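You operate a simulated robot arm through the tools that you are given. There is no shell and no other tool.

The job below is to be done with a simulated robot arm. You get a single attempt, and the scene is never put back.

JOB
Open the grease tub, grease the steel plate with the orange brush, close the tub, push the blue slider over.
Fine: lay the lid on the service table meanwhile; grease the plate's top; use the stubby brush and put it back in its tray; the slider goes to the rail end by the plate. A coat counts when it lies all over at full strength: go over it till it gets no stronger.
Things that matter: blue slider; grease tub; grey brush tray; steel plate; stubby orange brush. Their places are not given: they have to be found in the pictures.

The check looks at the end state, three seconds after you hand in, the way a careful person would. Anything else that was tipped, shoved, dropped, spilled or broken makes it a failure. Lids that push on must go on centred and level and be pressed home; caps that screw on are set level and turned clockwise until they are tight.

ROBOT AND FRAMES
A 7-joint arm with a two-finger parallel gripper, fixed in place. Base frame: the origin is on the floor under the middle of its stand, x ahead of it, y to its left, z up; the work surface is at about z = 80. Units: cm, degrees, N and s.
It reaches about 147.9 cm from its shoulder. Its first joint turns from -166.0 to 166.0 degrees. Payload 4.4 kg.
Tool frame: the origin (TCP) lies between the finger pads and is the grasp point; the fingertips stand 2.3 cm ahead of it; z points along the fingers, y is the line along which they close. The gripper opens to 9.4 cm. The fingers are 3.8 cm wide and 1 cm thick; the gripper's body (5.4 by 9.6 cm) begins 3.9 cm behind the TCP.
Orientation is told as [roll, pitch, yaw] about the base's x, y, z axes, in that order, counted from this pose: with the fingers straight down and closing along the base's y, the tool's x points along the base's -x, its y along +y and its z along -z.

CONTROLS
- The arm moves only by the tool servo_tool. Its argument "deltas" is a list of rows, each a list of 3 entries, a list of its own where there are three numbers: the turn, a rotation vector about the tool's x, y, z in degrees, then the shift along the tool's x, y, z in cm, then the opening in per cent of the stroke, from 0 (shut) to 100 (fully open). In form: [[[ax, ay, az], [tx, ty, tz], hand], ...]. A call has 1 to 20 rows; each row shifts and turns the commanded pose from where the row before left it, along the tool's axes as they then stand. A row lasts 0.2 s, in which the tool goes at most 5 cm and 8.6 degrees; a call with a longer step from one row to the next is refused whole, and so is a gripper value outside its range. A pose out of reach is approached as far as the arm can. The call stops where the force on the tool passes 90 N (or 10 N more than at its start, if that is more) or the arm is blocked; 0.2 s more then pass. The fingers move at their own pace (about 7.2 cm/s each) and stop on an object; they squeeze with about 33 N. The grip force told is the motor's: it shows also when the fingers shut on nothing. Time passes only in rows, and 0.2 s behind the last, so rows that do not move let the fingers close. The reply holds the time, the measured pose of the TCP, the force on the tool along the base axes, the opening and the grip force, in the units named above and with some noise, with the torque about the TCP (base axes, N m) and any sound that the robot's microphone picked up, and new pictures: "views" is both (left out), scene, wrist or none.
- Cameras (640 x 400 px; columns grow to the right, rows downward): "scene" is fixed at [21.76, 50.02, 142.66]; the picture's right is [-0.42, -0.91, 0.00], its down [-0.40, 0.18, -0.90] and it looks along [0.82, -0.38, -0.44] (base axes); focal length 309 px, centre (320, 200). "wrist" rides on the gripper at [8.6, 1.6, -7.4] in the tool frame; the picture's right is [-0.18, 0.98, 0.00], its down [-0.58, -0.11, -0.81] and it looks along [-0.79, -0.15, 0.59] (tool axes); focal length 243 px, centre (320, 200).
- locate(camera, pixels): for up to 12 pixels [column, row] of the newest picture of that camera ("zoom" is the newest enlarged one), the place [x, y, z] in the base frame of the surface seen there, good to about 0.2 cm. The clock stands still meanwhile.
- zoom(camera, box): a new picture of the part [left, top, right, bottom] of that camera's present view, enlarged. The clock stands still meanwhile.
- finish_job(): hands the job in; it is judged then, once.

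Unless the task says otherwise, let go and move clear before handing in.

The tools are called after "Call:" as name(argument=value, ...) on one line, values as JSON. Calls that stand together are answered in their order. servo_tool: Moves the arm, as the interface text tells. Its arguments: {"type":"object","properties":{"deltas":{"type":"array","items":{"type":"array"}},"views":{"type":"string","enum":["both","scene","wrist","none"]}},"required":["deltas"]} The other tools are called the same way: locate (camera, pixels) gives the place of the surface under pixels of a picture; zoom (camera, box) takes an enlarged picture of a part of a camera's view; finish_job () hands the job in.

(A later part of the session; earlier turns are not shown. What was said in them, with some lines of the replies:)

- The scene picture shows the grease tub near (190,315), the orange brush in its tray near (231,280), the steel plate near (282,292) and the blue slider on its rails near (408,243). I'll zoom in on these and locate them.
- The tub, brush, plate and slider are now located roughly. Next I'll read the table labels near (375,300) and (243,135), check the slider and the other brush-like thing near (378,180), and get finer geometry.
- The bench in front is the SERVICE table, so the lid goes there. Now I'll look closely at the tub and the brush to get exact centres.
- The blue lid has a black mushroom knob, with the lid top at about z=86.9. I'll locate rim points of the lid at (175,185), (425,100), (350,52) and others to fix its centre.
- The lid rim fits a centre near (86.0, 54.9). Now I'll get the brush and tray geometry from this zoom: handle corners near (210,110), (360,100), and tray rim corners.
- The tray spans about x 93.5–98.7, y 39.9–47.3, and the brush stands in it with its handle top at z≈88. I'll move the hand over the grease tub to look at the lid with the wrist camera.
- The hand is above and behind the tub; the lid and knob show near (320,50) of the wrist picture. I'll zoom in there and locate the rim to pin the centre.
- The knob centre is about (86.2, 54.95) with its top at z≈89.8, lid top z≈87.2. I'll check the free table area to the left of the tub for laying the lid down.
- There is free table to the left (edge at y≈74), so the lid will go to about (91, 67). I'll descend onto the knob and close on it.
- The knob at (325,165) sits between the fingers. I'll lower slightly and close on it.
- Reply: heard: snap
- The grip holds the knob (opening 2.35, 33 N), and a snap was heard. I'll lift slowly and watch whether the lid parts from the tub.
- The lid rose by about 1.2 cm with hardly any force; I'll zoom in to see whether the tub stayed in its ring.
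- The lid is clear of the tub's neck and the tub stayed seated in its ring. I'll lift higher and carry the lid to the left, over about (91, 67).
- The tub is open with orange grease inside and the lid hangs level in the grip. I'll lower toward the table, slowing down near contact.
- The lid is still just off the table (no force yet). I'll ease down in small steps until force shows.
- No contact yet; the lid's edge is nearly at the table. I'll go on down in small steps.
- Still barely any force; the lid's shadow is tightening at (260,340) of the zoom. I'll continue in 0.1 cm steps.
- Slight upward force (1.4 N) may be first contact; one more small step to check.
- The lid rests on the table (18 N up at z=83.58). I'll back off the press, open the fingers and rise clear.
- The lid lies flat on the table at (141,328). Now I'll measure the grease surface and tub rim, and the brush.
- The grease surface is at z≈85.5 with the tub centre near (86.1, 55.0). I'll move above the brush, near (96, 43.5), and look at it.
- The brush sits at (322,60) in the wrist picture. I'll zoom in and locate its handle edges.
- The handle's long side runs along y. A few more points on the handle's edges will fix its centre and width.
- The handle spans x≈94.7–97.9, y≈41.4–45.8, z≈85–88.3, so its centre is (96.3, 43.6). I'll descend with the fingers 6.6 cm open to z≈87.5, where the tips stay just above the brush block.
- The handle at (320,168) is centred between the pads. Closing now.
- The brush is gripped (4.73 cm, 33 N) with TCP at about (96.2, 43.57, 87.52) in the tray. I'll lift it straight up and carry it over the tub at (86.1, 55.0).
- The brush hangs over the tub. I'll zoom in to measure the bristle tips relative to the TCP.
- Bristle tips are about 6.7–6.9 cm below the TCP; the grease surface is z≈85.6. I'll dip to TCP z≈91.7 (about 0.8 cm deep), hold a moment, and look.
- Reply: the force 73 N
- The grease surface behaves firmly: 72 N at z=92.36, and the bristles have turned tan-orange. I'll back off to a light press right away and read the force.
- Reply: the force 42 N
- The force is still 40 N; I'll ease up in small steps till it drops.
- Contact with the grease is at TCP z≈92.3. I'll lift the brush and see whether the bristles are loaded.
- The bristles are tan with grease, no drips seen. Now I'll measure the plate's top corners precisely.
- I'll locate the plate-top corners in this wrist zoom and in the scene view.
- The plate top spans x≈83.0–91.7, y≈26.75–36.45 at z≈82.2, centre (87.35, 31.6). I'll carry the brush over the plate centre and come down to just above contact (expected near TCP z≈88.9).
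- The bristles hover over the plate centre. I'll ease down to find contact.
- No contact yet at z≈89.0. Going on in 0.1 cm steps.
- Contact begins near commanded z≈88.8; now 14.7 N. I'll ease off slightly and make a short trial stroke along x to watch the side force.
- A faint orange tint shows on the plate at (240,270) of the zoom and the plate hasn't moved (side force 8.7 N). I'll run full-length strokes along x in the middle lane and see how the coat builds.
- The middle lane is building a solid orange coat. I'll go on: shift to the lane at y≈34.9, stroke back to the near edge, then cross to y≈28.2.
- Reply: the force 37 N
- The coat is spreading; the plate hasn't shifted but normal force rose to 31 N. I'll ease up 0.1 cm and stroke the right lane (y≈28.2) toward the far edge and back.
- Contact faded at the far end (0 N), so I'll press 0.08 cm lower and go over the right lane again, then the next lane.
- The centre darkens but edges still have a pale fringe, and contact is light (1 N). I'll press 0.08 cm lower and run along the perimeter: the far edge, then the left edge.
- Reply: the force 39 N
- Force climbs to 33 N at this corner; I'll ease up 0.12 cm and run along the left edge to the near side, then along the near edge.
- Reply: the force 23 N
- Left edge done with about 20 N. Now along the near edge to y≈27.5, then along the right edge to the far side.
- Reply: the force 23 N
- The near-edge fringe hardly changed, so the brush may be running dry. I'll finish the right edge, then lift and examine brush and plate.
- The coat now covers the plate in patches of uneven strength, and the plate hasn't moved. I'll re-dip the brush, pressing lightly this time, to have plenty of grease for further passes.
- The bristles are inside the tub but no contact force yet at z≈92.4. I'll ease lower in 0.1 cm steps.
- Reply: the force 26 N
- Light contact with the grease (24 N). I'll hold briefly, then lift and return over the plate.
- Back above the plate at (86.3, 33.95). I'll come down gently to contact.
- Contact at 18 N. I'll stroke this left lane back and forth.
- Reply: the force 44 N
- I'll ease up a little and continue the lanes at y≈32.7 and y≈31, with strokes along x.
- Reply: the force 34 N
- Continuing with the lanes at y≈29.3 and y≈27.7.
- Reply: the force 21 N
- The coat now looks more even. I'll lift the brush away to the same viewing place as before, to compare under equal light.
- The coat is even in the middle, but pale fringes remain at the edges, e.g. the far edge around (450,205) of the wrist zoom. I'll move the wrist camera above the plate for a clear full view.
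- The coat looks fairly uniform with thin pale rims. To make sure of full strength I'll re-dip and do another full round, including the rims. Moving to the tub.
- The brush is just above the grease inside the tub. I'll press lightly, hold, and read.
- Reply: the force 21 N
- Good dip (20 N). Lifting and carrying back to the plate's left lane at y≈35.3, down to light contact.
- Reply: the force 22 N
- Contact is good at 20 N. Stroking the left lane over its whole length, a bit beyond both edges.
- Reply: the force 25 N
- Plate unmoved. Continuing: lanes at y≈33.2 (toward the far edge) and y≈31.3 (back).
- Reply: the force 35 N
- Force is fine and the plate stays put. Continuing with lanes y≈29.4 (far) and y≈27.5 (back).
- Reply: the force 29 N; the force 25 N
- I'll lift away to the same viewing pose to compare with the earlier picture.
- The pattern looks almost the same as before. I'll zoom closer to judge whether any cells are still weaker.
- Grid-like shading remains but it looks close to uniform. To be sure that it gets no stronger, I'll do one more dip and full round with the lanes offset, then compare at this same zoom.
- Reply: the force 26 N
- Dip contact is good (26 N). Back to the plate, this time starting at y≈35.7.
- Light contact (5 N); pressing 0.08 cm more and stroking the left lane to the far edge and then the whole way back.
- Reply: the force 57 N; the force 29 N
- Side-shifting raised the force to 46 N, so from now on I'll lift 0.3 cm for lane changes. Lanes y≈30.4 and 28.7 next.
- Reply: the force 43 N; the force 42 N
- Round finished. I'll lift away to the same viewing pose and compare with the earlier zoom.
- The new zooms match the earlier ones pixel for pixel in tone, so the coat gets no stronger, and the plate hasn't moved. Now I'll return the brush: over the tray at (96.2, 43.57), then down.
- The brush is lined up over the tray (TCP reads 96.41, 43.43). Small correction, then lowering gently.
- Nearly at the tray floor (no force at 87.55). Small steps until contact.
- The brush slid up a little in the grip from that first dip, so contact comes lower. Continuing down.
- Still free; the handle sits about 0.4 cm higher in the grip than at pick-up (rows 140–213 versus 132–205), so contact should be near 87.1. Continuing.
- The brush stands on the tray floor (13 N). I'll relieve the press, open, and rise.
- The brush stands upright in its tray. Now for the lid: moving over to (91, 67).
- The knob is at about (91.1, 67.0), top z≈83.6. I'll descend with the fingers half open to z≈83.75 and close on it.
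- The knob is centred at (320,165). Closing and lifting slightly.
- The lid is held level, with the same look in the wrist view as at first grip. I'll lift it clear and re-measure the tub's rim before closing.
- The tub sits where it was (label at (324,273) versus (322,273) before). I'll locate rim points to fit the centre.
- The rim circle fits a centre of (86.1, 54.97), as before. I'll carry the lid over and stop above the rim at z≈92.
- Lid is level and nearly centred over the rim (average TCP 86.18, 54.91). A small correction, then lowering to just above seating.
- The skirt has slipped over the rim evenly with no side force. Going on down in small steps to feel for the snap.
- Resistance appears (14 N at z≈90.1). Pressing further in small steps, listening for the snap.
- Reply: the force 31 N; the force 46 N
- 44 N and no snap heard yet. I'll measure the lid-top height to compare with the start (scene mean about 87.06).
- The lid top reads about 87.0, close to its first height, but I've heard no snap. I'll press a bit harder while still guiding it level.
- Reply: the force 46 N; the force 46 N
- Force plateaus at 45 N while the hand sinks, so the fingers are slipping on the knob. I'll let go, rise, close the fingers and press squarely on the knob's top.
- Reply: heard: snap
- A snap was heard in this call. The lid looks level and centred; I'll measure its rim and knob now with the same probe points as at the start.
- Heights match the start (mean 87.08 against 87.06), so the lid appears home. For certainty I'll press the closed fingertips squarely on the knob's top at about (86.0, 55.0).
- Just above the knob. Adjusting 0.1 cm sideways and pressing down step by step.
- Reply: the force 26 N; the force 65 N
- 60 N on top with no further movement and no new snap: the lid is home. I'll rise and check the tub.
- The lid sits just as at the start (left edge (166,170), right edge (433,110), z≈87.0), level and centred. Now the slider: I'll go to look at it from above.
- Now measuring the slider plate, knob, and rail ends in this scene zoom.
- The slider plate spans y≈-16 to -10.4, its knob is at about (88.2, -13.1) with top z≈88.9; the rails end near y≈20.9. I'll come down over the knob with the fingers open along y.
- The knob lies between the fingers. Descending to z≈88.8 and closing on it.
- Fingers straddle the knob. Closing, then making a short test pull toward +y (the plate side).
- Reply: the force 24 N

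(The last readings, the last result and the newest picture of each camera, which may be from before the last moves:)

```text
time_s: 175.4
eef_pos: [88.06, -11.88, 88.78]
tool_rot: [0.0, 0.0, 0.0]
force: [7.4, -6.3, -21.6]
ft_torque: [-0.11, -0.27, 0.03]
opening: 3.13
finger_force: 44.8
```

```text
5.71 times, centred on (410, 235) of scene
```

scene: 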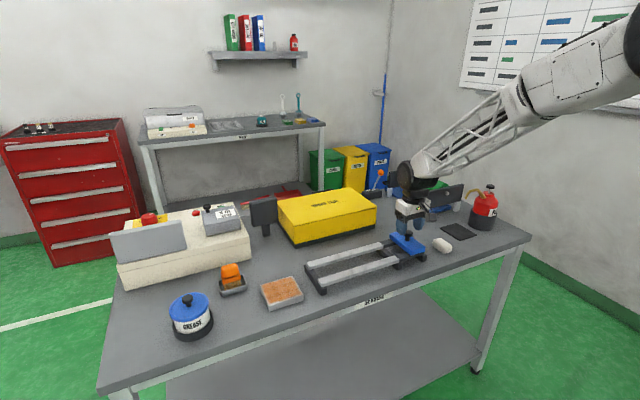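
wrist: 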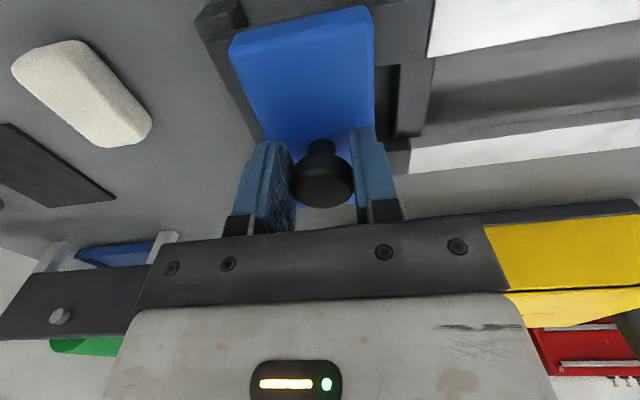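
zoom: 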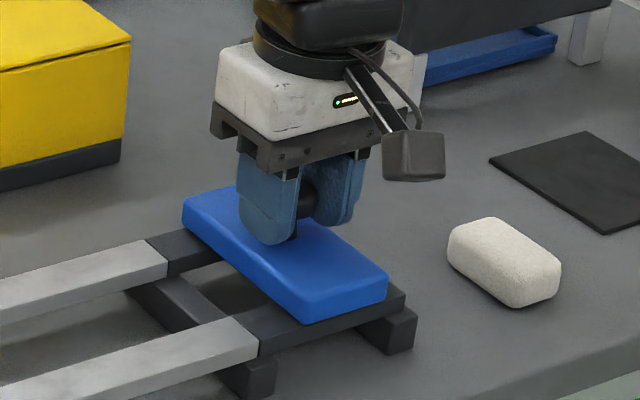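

The slider glides, but gripping the mushroom knob pulls down 22 N on the hand. I'll loosen the fingers to straddle the knob and push it with the rear finger instead.

Call:
servo_tool(deltas=[[[0, 0, 0], [0, 0, 0], 35], [[0, 0, 0], [0, 0, 0], 42], [[0, 0, 0], [0, 0, 0], 42], [[0, 0, 0], [0, 0.5, 0], 42], [[0, 0, 0], [0, 0.7, 0], 42], [[0, 0, 0], [0, 0.7, 0], 42], [[0, 0, 0], [0, 0.7, 0], 42], [[0, 0, 0], [0, 0.7, 0], 42]], views="wrist")

Call:
zoom(camera="scene", box=[370, 200, 450, 270])

```text
time_s: 177.2
eef_pos: [88.2, -8.49, 88.91]
tool_rot: [0.1, 0.0, -0.1]
force: [2.0, -5.8, 1.2]
ft_torque: [-0.1, -0.05, 0.02]
opening: 4.22
finger_force: 2.6
```

wrist: 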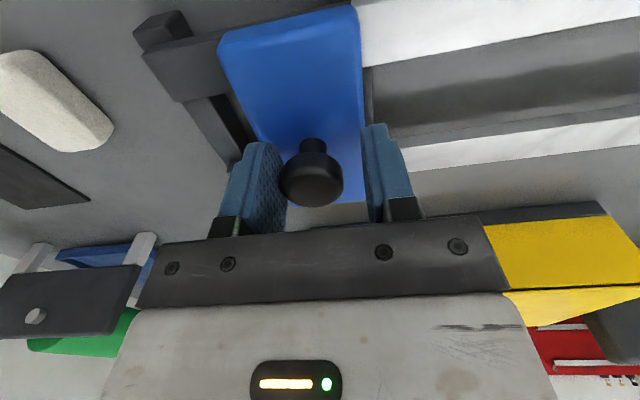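

```text
5.71 times, centred on (410, 235) of scene
```

zoom: 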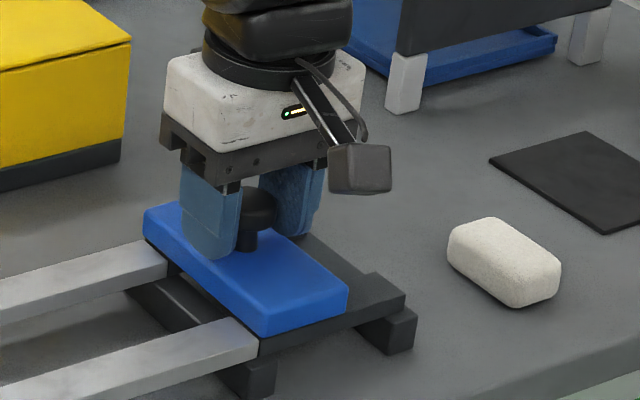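

Friction is about 6 N and the slider follows. Continuing, watching whether it passes onto the light rails smoothly.

Call:
servo_tool(deltas=[[[0, 0, 0], [0, 0.7, 0], 42], [[0, 0, 0], [0, 0.7, 0], 42], [[0, 0, 0], [0, 0.7, 0], 42], [[0, 0, 0], [0, 0.7, 0], 42], [[0, 0, 0], [0, 0.7, 0], 42]], views="none")

Call:
zoom(camera="scene", box=[340, 200, 440, 280])

```text
time_s: 178.4
eef_pos: [88.13, -4.95, 88.82]
tool_rot: [0.0, 0.0, 0.0]
force: [-1.0, -5.9, -2.6]
ft_torque: [-0.02, 0.02, -0.06]
opening: 4.19
finger_force: 2.7
```

```text
5.00 times, centred on (390, 240) of scene
```

zoom: 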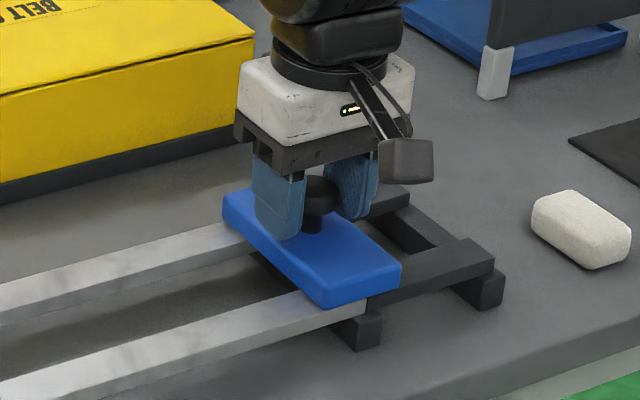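

The slider rides smoothly on the light rails (6 N). Pushing on at the same gentle pace.

Call:
servo_tool(deltas=[[[0, 0, 0], [0, 0.9, 0], 42], [[0, 0, 0], [0, 0.9, 0], 42], [[0, 0, 0], [0, 0.9, 0], 42], [[0, 0, 0], [0, 0.9, 0], 42], [[0, 0, 0], [0, 0.9, 0], 42], [[0, 0, 0], [0, 0.9, 0], 42], [[0, 0, 0], [0, 0.9, 0], 42], [[0, 0, 0], [0, 0.9, 0], 42], [[0, 0, 0], [0, 0.9, 0], 42], [[0, 0, 0], [0, 0.9, 0], 42], [[0, 0, 0], [0, 0.9, 0], 42], [[0, 0, 0], [0, 0.9, 0], 42], [[0, 0, 0], [0, 0.9, 0], 42], [[0, 0, 0], [0, 0.9, 0], 42], [[0, 0, 0], [0, 0.9, 0], 42], [[0, 0, 0], [0, 0.9, 0], 42], [[0, 0, 0], [0, 0.9, 0], 42], [[0, 0, 0], [0, 0.9, 0], 42], [[0, 0, 0], [0, 0.9, 0], 42]], views="both")

Call:
zoom(camera="scene", box=[260, 220, 400, 310])

```text
time_s: 182.4
eef_pos: [88.03, 12.15, 88.77]
tool_rot: [0.1, -0.1, 0.0]
force: [2.7, -5.8, 1.5]
ft_torque: [-0.14, -0.06, -0.02]
opening: 4.18
finger_force: 2.9
```

scene: 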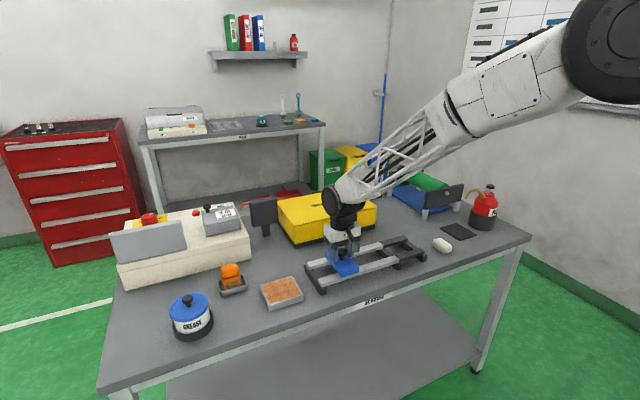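
wrist: 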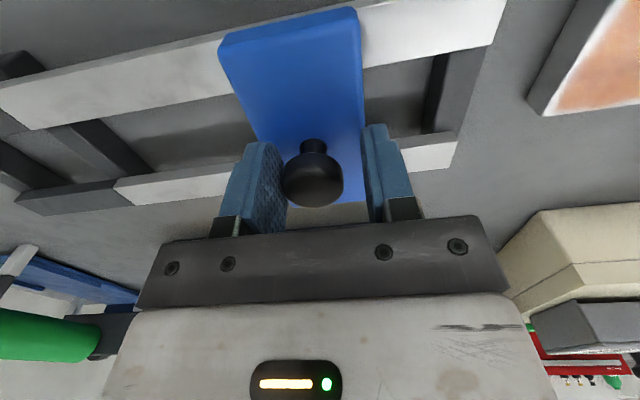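

```text
4.44 times, centred on (330, 265) of scene
```

zoom: 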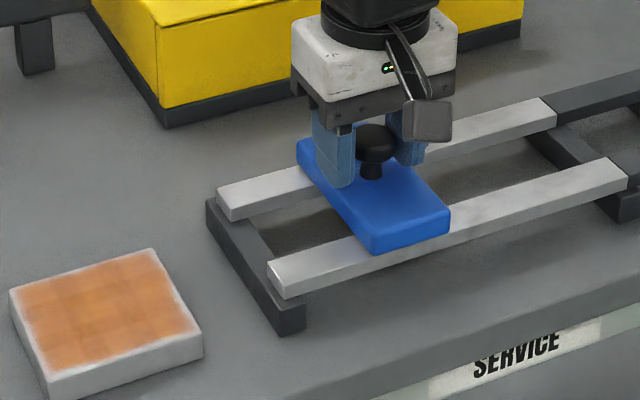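

The slider has about 5 more cm to go. Measuring its leading edge and the rail ends.

Call:
locate(camera="zoom", pixels=[[303, 150], [372, 235], [340, 195], [222, 195], [274, 268], [440, 210], [418, 245], [374, 130], [362, 140], [388, 140], [232, 210], [285, 290]])

```text
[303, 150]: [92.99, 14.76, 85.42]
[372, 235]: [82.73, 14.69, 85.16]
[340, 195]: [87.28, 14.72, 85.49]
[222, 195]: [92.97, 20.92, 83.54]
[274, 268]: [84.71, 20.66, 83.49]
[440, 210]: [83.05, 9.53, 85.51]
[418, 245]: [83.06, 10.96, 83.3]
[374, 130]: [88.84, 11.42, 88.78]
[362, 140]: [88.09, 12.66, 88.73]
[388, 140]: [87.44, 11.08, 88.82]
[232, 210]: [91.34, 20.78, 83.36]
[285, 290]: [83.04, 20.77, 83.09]
```

The leading edge is at y≈14.8 and the rail end at y≈20.9. Pushing 5 cm more, then feeling for a stop.

Call:
servo_tool(deltas=[[[0, 0, 0], [0, 0.7, 0], 42], [[0, 0, 0], [0, 0.7, 0], 42], [[0, 0, 0], [0, 0.7, 0], 42], [[0, 0, 0], [0, 0.7, 0], 42], [[0, 0, 0], [0, 0.7, 0], 42], [[0, 0, 0], [0, 0.7, 0], 42], [[0, 0, 0], [0, 0.5, 0], 42], [[0, 0, 0], [0, 0.3, 0], 42]], views="wrist")

Call:
zoom(camera="scene", box=[260, 220, 400, 310])

```text
time_s: 184.2
eef_pos: [88.1, 17.2, 88.8]
tool_rot: [0.0, -0.1, 0.0]
force: [1.6, -5.6, 1.9]
ft_torque: [-0.06, -0.06, 0.01]
opening: 4.19
finger_force: 2.6
```

wrist: 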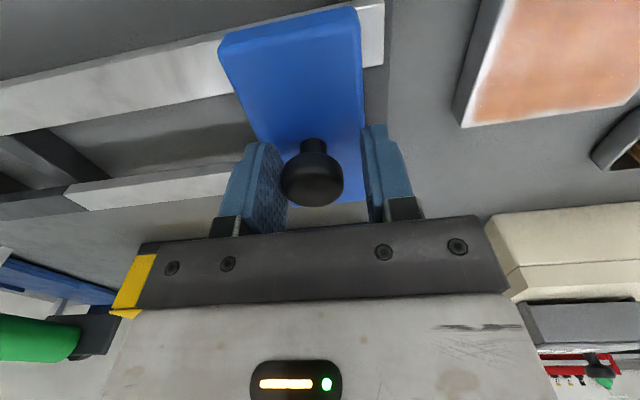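

```text
4.44 times, centred on (330, 265) of scene
```

zoom: 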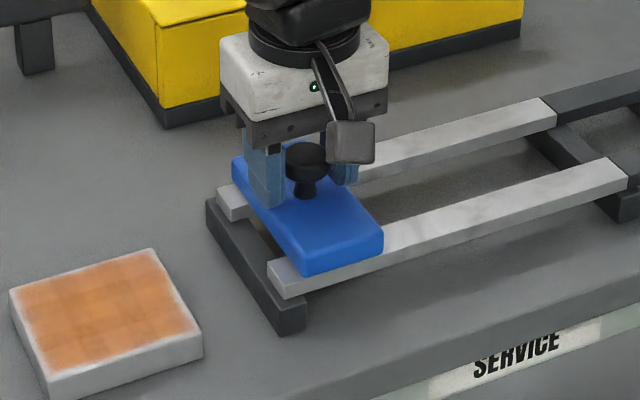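

About 1 cm left to the rail end, still 5.6 N. Now small steps, watching the force.

Call:
servo_tool(deltas=[[[0, 0, 0], [0, 0.25, 0], 42], [[0, 0, 0], [0, 0.25, 0], 42], [[0, 0, 0], [0, 0, 0], 42]], views="none")

Call:
servo_tool(deltas=[[[0, 0, 0], [0, 0.2, 0], 42], [[0, 0, 0], [0, 0.1, 0], 42], [[0, 0, 0], [0, 0, 0], 42]], views="none")

Call:
zoom(camera="scene", box=[260, 220, 400, 310])

Call:
locate(camera="zoom", pixels=[[225, 165], [297, 255], [262, 210], [222, 200], [275, 272], [230, 215], [285, 292], [235, 175], [305, 265]])

```text
time_s: 185.0
eef_pos: [88.13, 17.68, 88.96]
tool_rot: [-0.1, -0.1, 0.1]
force: [-0.3, -4.5, 2.7]
ft_torque: [-0.09, -0.02, -0.02]
opening: 4.15
finger_force: 2.2
```

```text
time_s: 185.8
eef_pos: [88.18, 17.97, 88.81]
tool_rot: [-0.1, 0.0, -0.1]
force: [-2.3, -5.0, -0.9]
ft_torque: [-0.03, -0.01, -0.08]
opening: 4.17
finger_force: 2.2
```

```text
4.44 times, centred on (330, 265) of scene
```

zoom: 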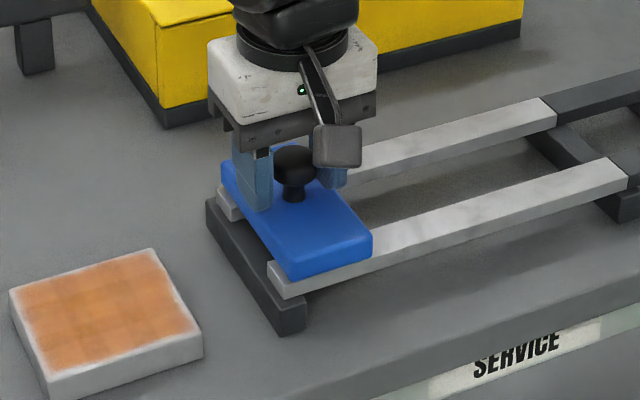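

```text
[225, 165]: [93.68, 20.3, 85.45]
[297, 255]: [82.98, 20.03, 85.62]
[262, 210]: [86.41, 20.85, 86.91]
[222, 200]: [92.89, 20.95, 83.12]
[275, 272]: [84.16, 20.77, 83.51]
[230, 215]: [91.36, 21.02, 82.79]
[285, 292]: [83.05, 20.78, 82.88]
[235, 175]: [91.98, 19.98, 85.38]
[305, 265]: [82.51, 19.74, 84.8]
```

No stop yet; the leading edge is near y≈20.3 and the rail end is at about 20.95. Continuing in 0.15 cm steps.

Call:
servo_tool(deltas=[[[0, 0, 0], [0, 0.15, 0], 42], [[0, 0, 0], [0, 0.1, 0], 42], [[0, 0, 0], [0, 0, 0], 42]], views="none")

Call:
servo_tool(deltas=[[[0, 0, 0], [0, 0.15, 0], 42], [[0, 0, 0], [0, 0, 0], 42]], views="none")

Call:
zoom(camera="scene", box=[290, 240, 370, 295])

```text
time_s: 186.6
eef_pos: [88.21, 18.24, 88.9]
tool_rot: [0.1, -0.1, 0.0]
force: [0.9, -6.1, -2.8]
ft_torque: [0.05, 0.01, -0.06]
opening: 4.26
finger_force: 3.5
```

```text
time_s: 187.2
eef_pos: [88.2, 18.27, 88.75]
tool_rot: [0.0, 0.1, 0.0]
force: [-4.5, -11.9, 5.7]
ft_torque: [-0.24, 0.03, -0.11]
opening: 4.48
finger_force: 6.5
```

```text
7.27 times, centred on (330, 268) of scene
```

zoom: 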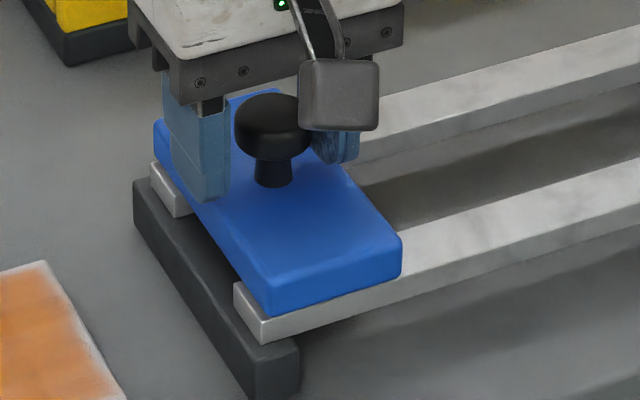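

The force rose to 12 N and the rear finger is being pushed open: the slider has met its stop. One more nudge to confirm it is against the end.

Call:
servo_tool(deltas=[[[0, 0, 0], [0, 0.15, 0], 42], [[0, 0, 0], [0, 0, 0], 42]], views="none")

Call:
servo_tool(deltas=[[[0, 0, 0], [0, 0.15, 0], 42], [[0, 0, 0], [0, 0, 0], 42]], views="wrist")

Call:
zoom(camera="scene", box=[290, 240, 370, 295])

```text
time_s: 187.8
eef_pos: [88.18, 18.51, 88.78]
tool_rot: [0.0, -0.1, 0.0]
force: [-2.6, -18.1, 8.2]
ft_torque: [-0.37, -0.01, -0.17]
opening: 4.74
finger_force: 9.0
```

```text
time_s: 188.4
eef_pos: [88.14, 18.63, 88.86]
tool_rot: [0.0, 0.1, 0.0]
force: [6.2, -22.4, 5.7]
ft_torque: [-0.36, -0.08, 0.0]
opening: 4.95
finger_force: 11.1
```

wrist: 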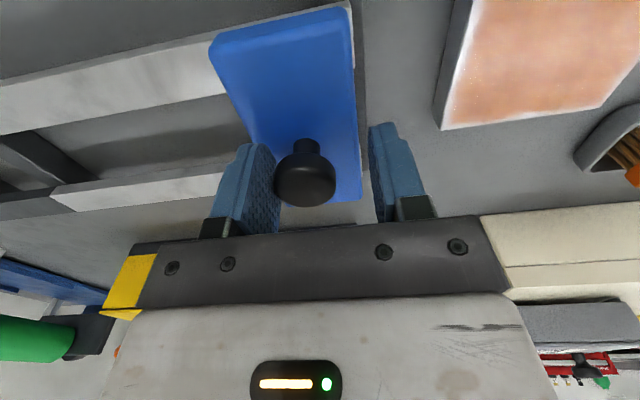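

```text
7.27 times, centred on (330, 268) of scene
```

zoom: 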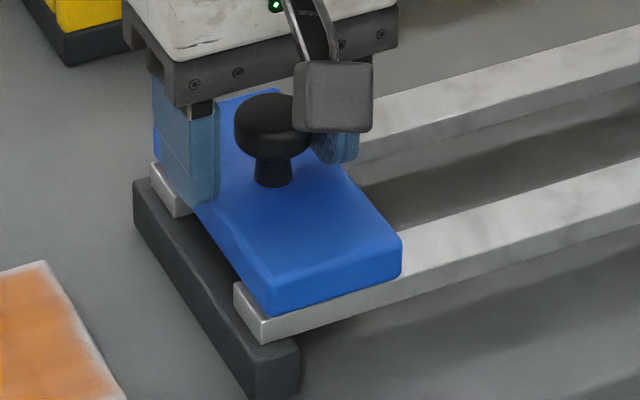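

The slider doesn't budge further, so it is at its rail-end stop. I'll open the fingers and rise straight up.

Call:
servo_tool(deltas=[[[0, 0, 0], [0, -0.3, 0], 60], [[0, 0, 0], [0, -0.3, 0], 65], [[0, 0, 0], [0, 0, 0], 65], [[0, 0, 0], [0, 0, 0], 65], [[0, 0, 0], [0, 0, -1], 65], [[0, 0, 0], [0, 0, -2], 65], [[0, 0, 0], [0, 0, -4], 65], [[0, 0, 0], [0, 0, -4], 65], [[0, 0, 0], [0, -3, -3], 65], [[0, 0, 0], [0, -4, -2], 65], [[0, 0, 0], [0, -4, -2], 65], [[0, 0, 0], [0, 0, 0], 65]], views="both")

Call:
zoom(camera="scene", box=[260, 220, 400, 310])

Call:
locate(camera="zoom", pixels=[[220, 165], [290, 255], [255, 205], [222, 205], [277, 275], [360, 235], [285, 292], [285, 160], [340, 255]])

```text
time_s: 191.0
eef_pos: [88.14, 7.0, 106.88]
tool_rot: [0.0, -0.1, -0.1]
force: [0.2, 0.2, 0.2]
ft_torque: [0.02, 0.0, 0.03]
opening: 6.07
finger_force: 0.1
```

scene: 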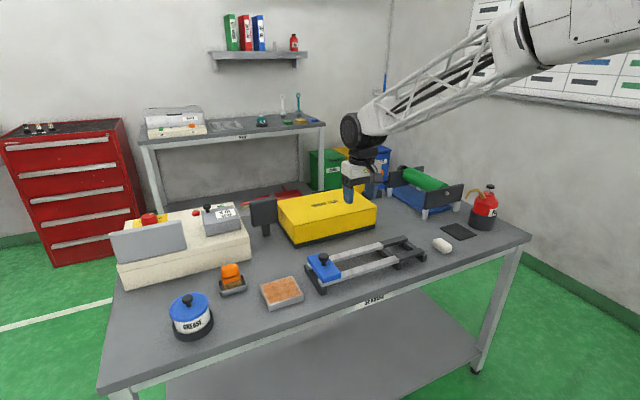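
wrist: 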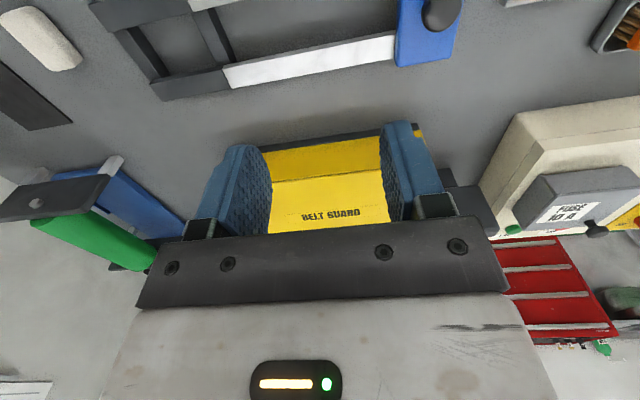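

```text
4.44 times, centred on (330, 265) of scene
```

zoom: 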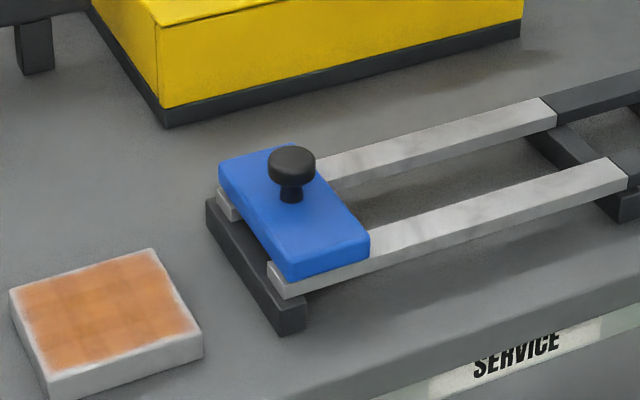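

```text
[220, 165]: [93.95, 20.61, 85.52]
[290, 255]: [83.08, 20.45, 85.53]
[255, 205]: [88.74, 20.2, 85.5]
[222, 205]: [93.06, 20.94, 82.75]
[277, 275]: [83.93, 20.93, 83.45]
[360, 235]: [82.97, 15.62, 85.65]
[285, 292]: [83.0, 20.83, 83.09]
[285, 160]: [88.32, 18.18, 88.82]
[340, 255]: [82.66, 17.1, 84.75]
```

The slider rests at the rail end by the plate. Now a final check of the tub, brush, plate, and the other things on the table.

Call:
zoom(camera="scene", box=[150, 240, 310, 340])

Call:
zoom(camera="scene", box=[166, 288, 216, 340])

Call:
zoom(camera="scene", box=[340, 160, 500, 260])

Call:
zoom(camera="scene", box=[256, 270, 308, 312])

```text
4.00 times, centred on (230, 290) of scene
```

zoom: 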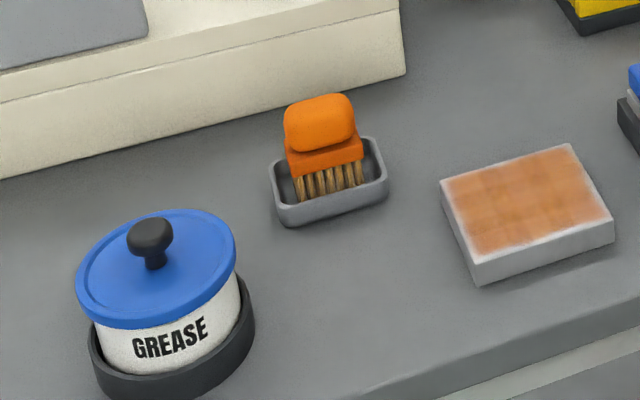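

```text
7.69 times, centred on (191, 314) of scene
```

zoom: 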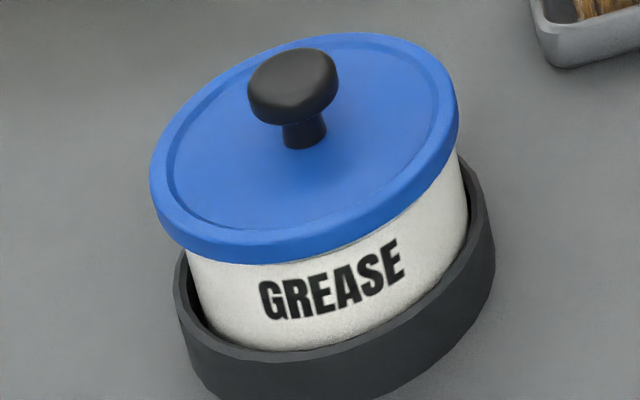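

```text
4.00 times, centred on (420, 210) of scene
```

zoom: 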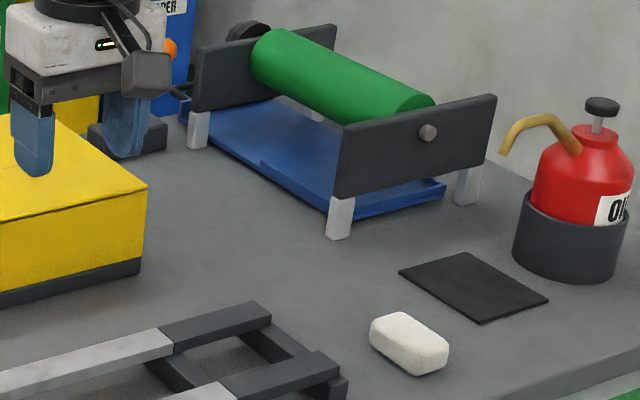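

```text
9.52 times, centred on (282, 291) of scene
```

zoom: 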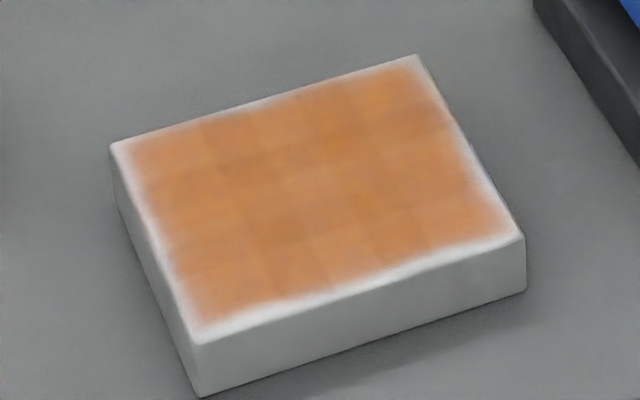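

Everything checks out:
- The tub lid is level and looks the same as at the start.
- The brush stands in its tray.
- The plate coat is full and unchanged since the last round.
- The slider is at the rail end by the plate, and nothing else was moved.

The hand is empty and clear, so I'm handing in.

Call:
finish_job()

```text
The job is handed in.
```

The job is handed in; I haven't seen the judge's verdict.

- **Tub:** The lid lay on the service table while I worked and is now back on. I heard one snap around the time I let go of the lid. A further 60 N press on the knob moved it no lower, and its height and tilt match the start.
- **Plate:** I coated the top with four loads of grease, pressing at about 10–45 N. The last round made no visible difference, so I took the coat as full strength. A thin pale rim, roughly 0.3–0.5 cm wide, still shows along the edges. It did not change even where the brush overlapped the edge, so I think it is how the picture draws the coat, but I couldn't confirm that.
- **Brush:** The stubby orange brush stands upright in its grey tray. My first dip pressed too hard (72 N) and it slid about 0.4 cm in the grip. I saw no spill or damage.
- **Slider:** The blue slider is against its stop at the rail end by the plate.

Nothing else on the table looked moved, and the hand is empty and clear.
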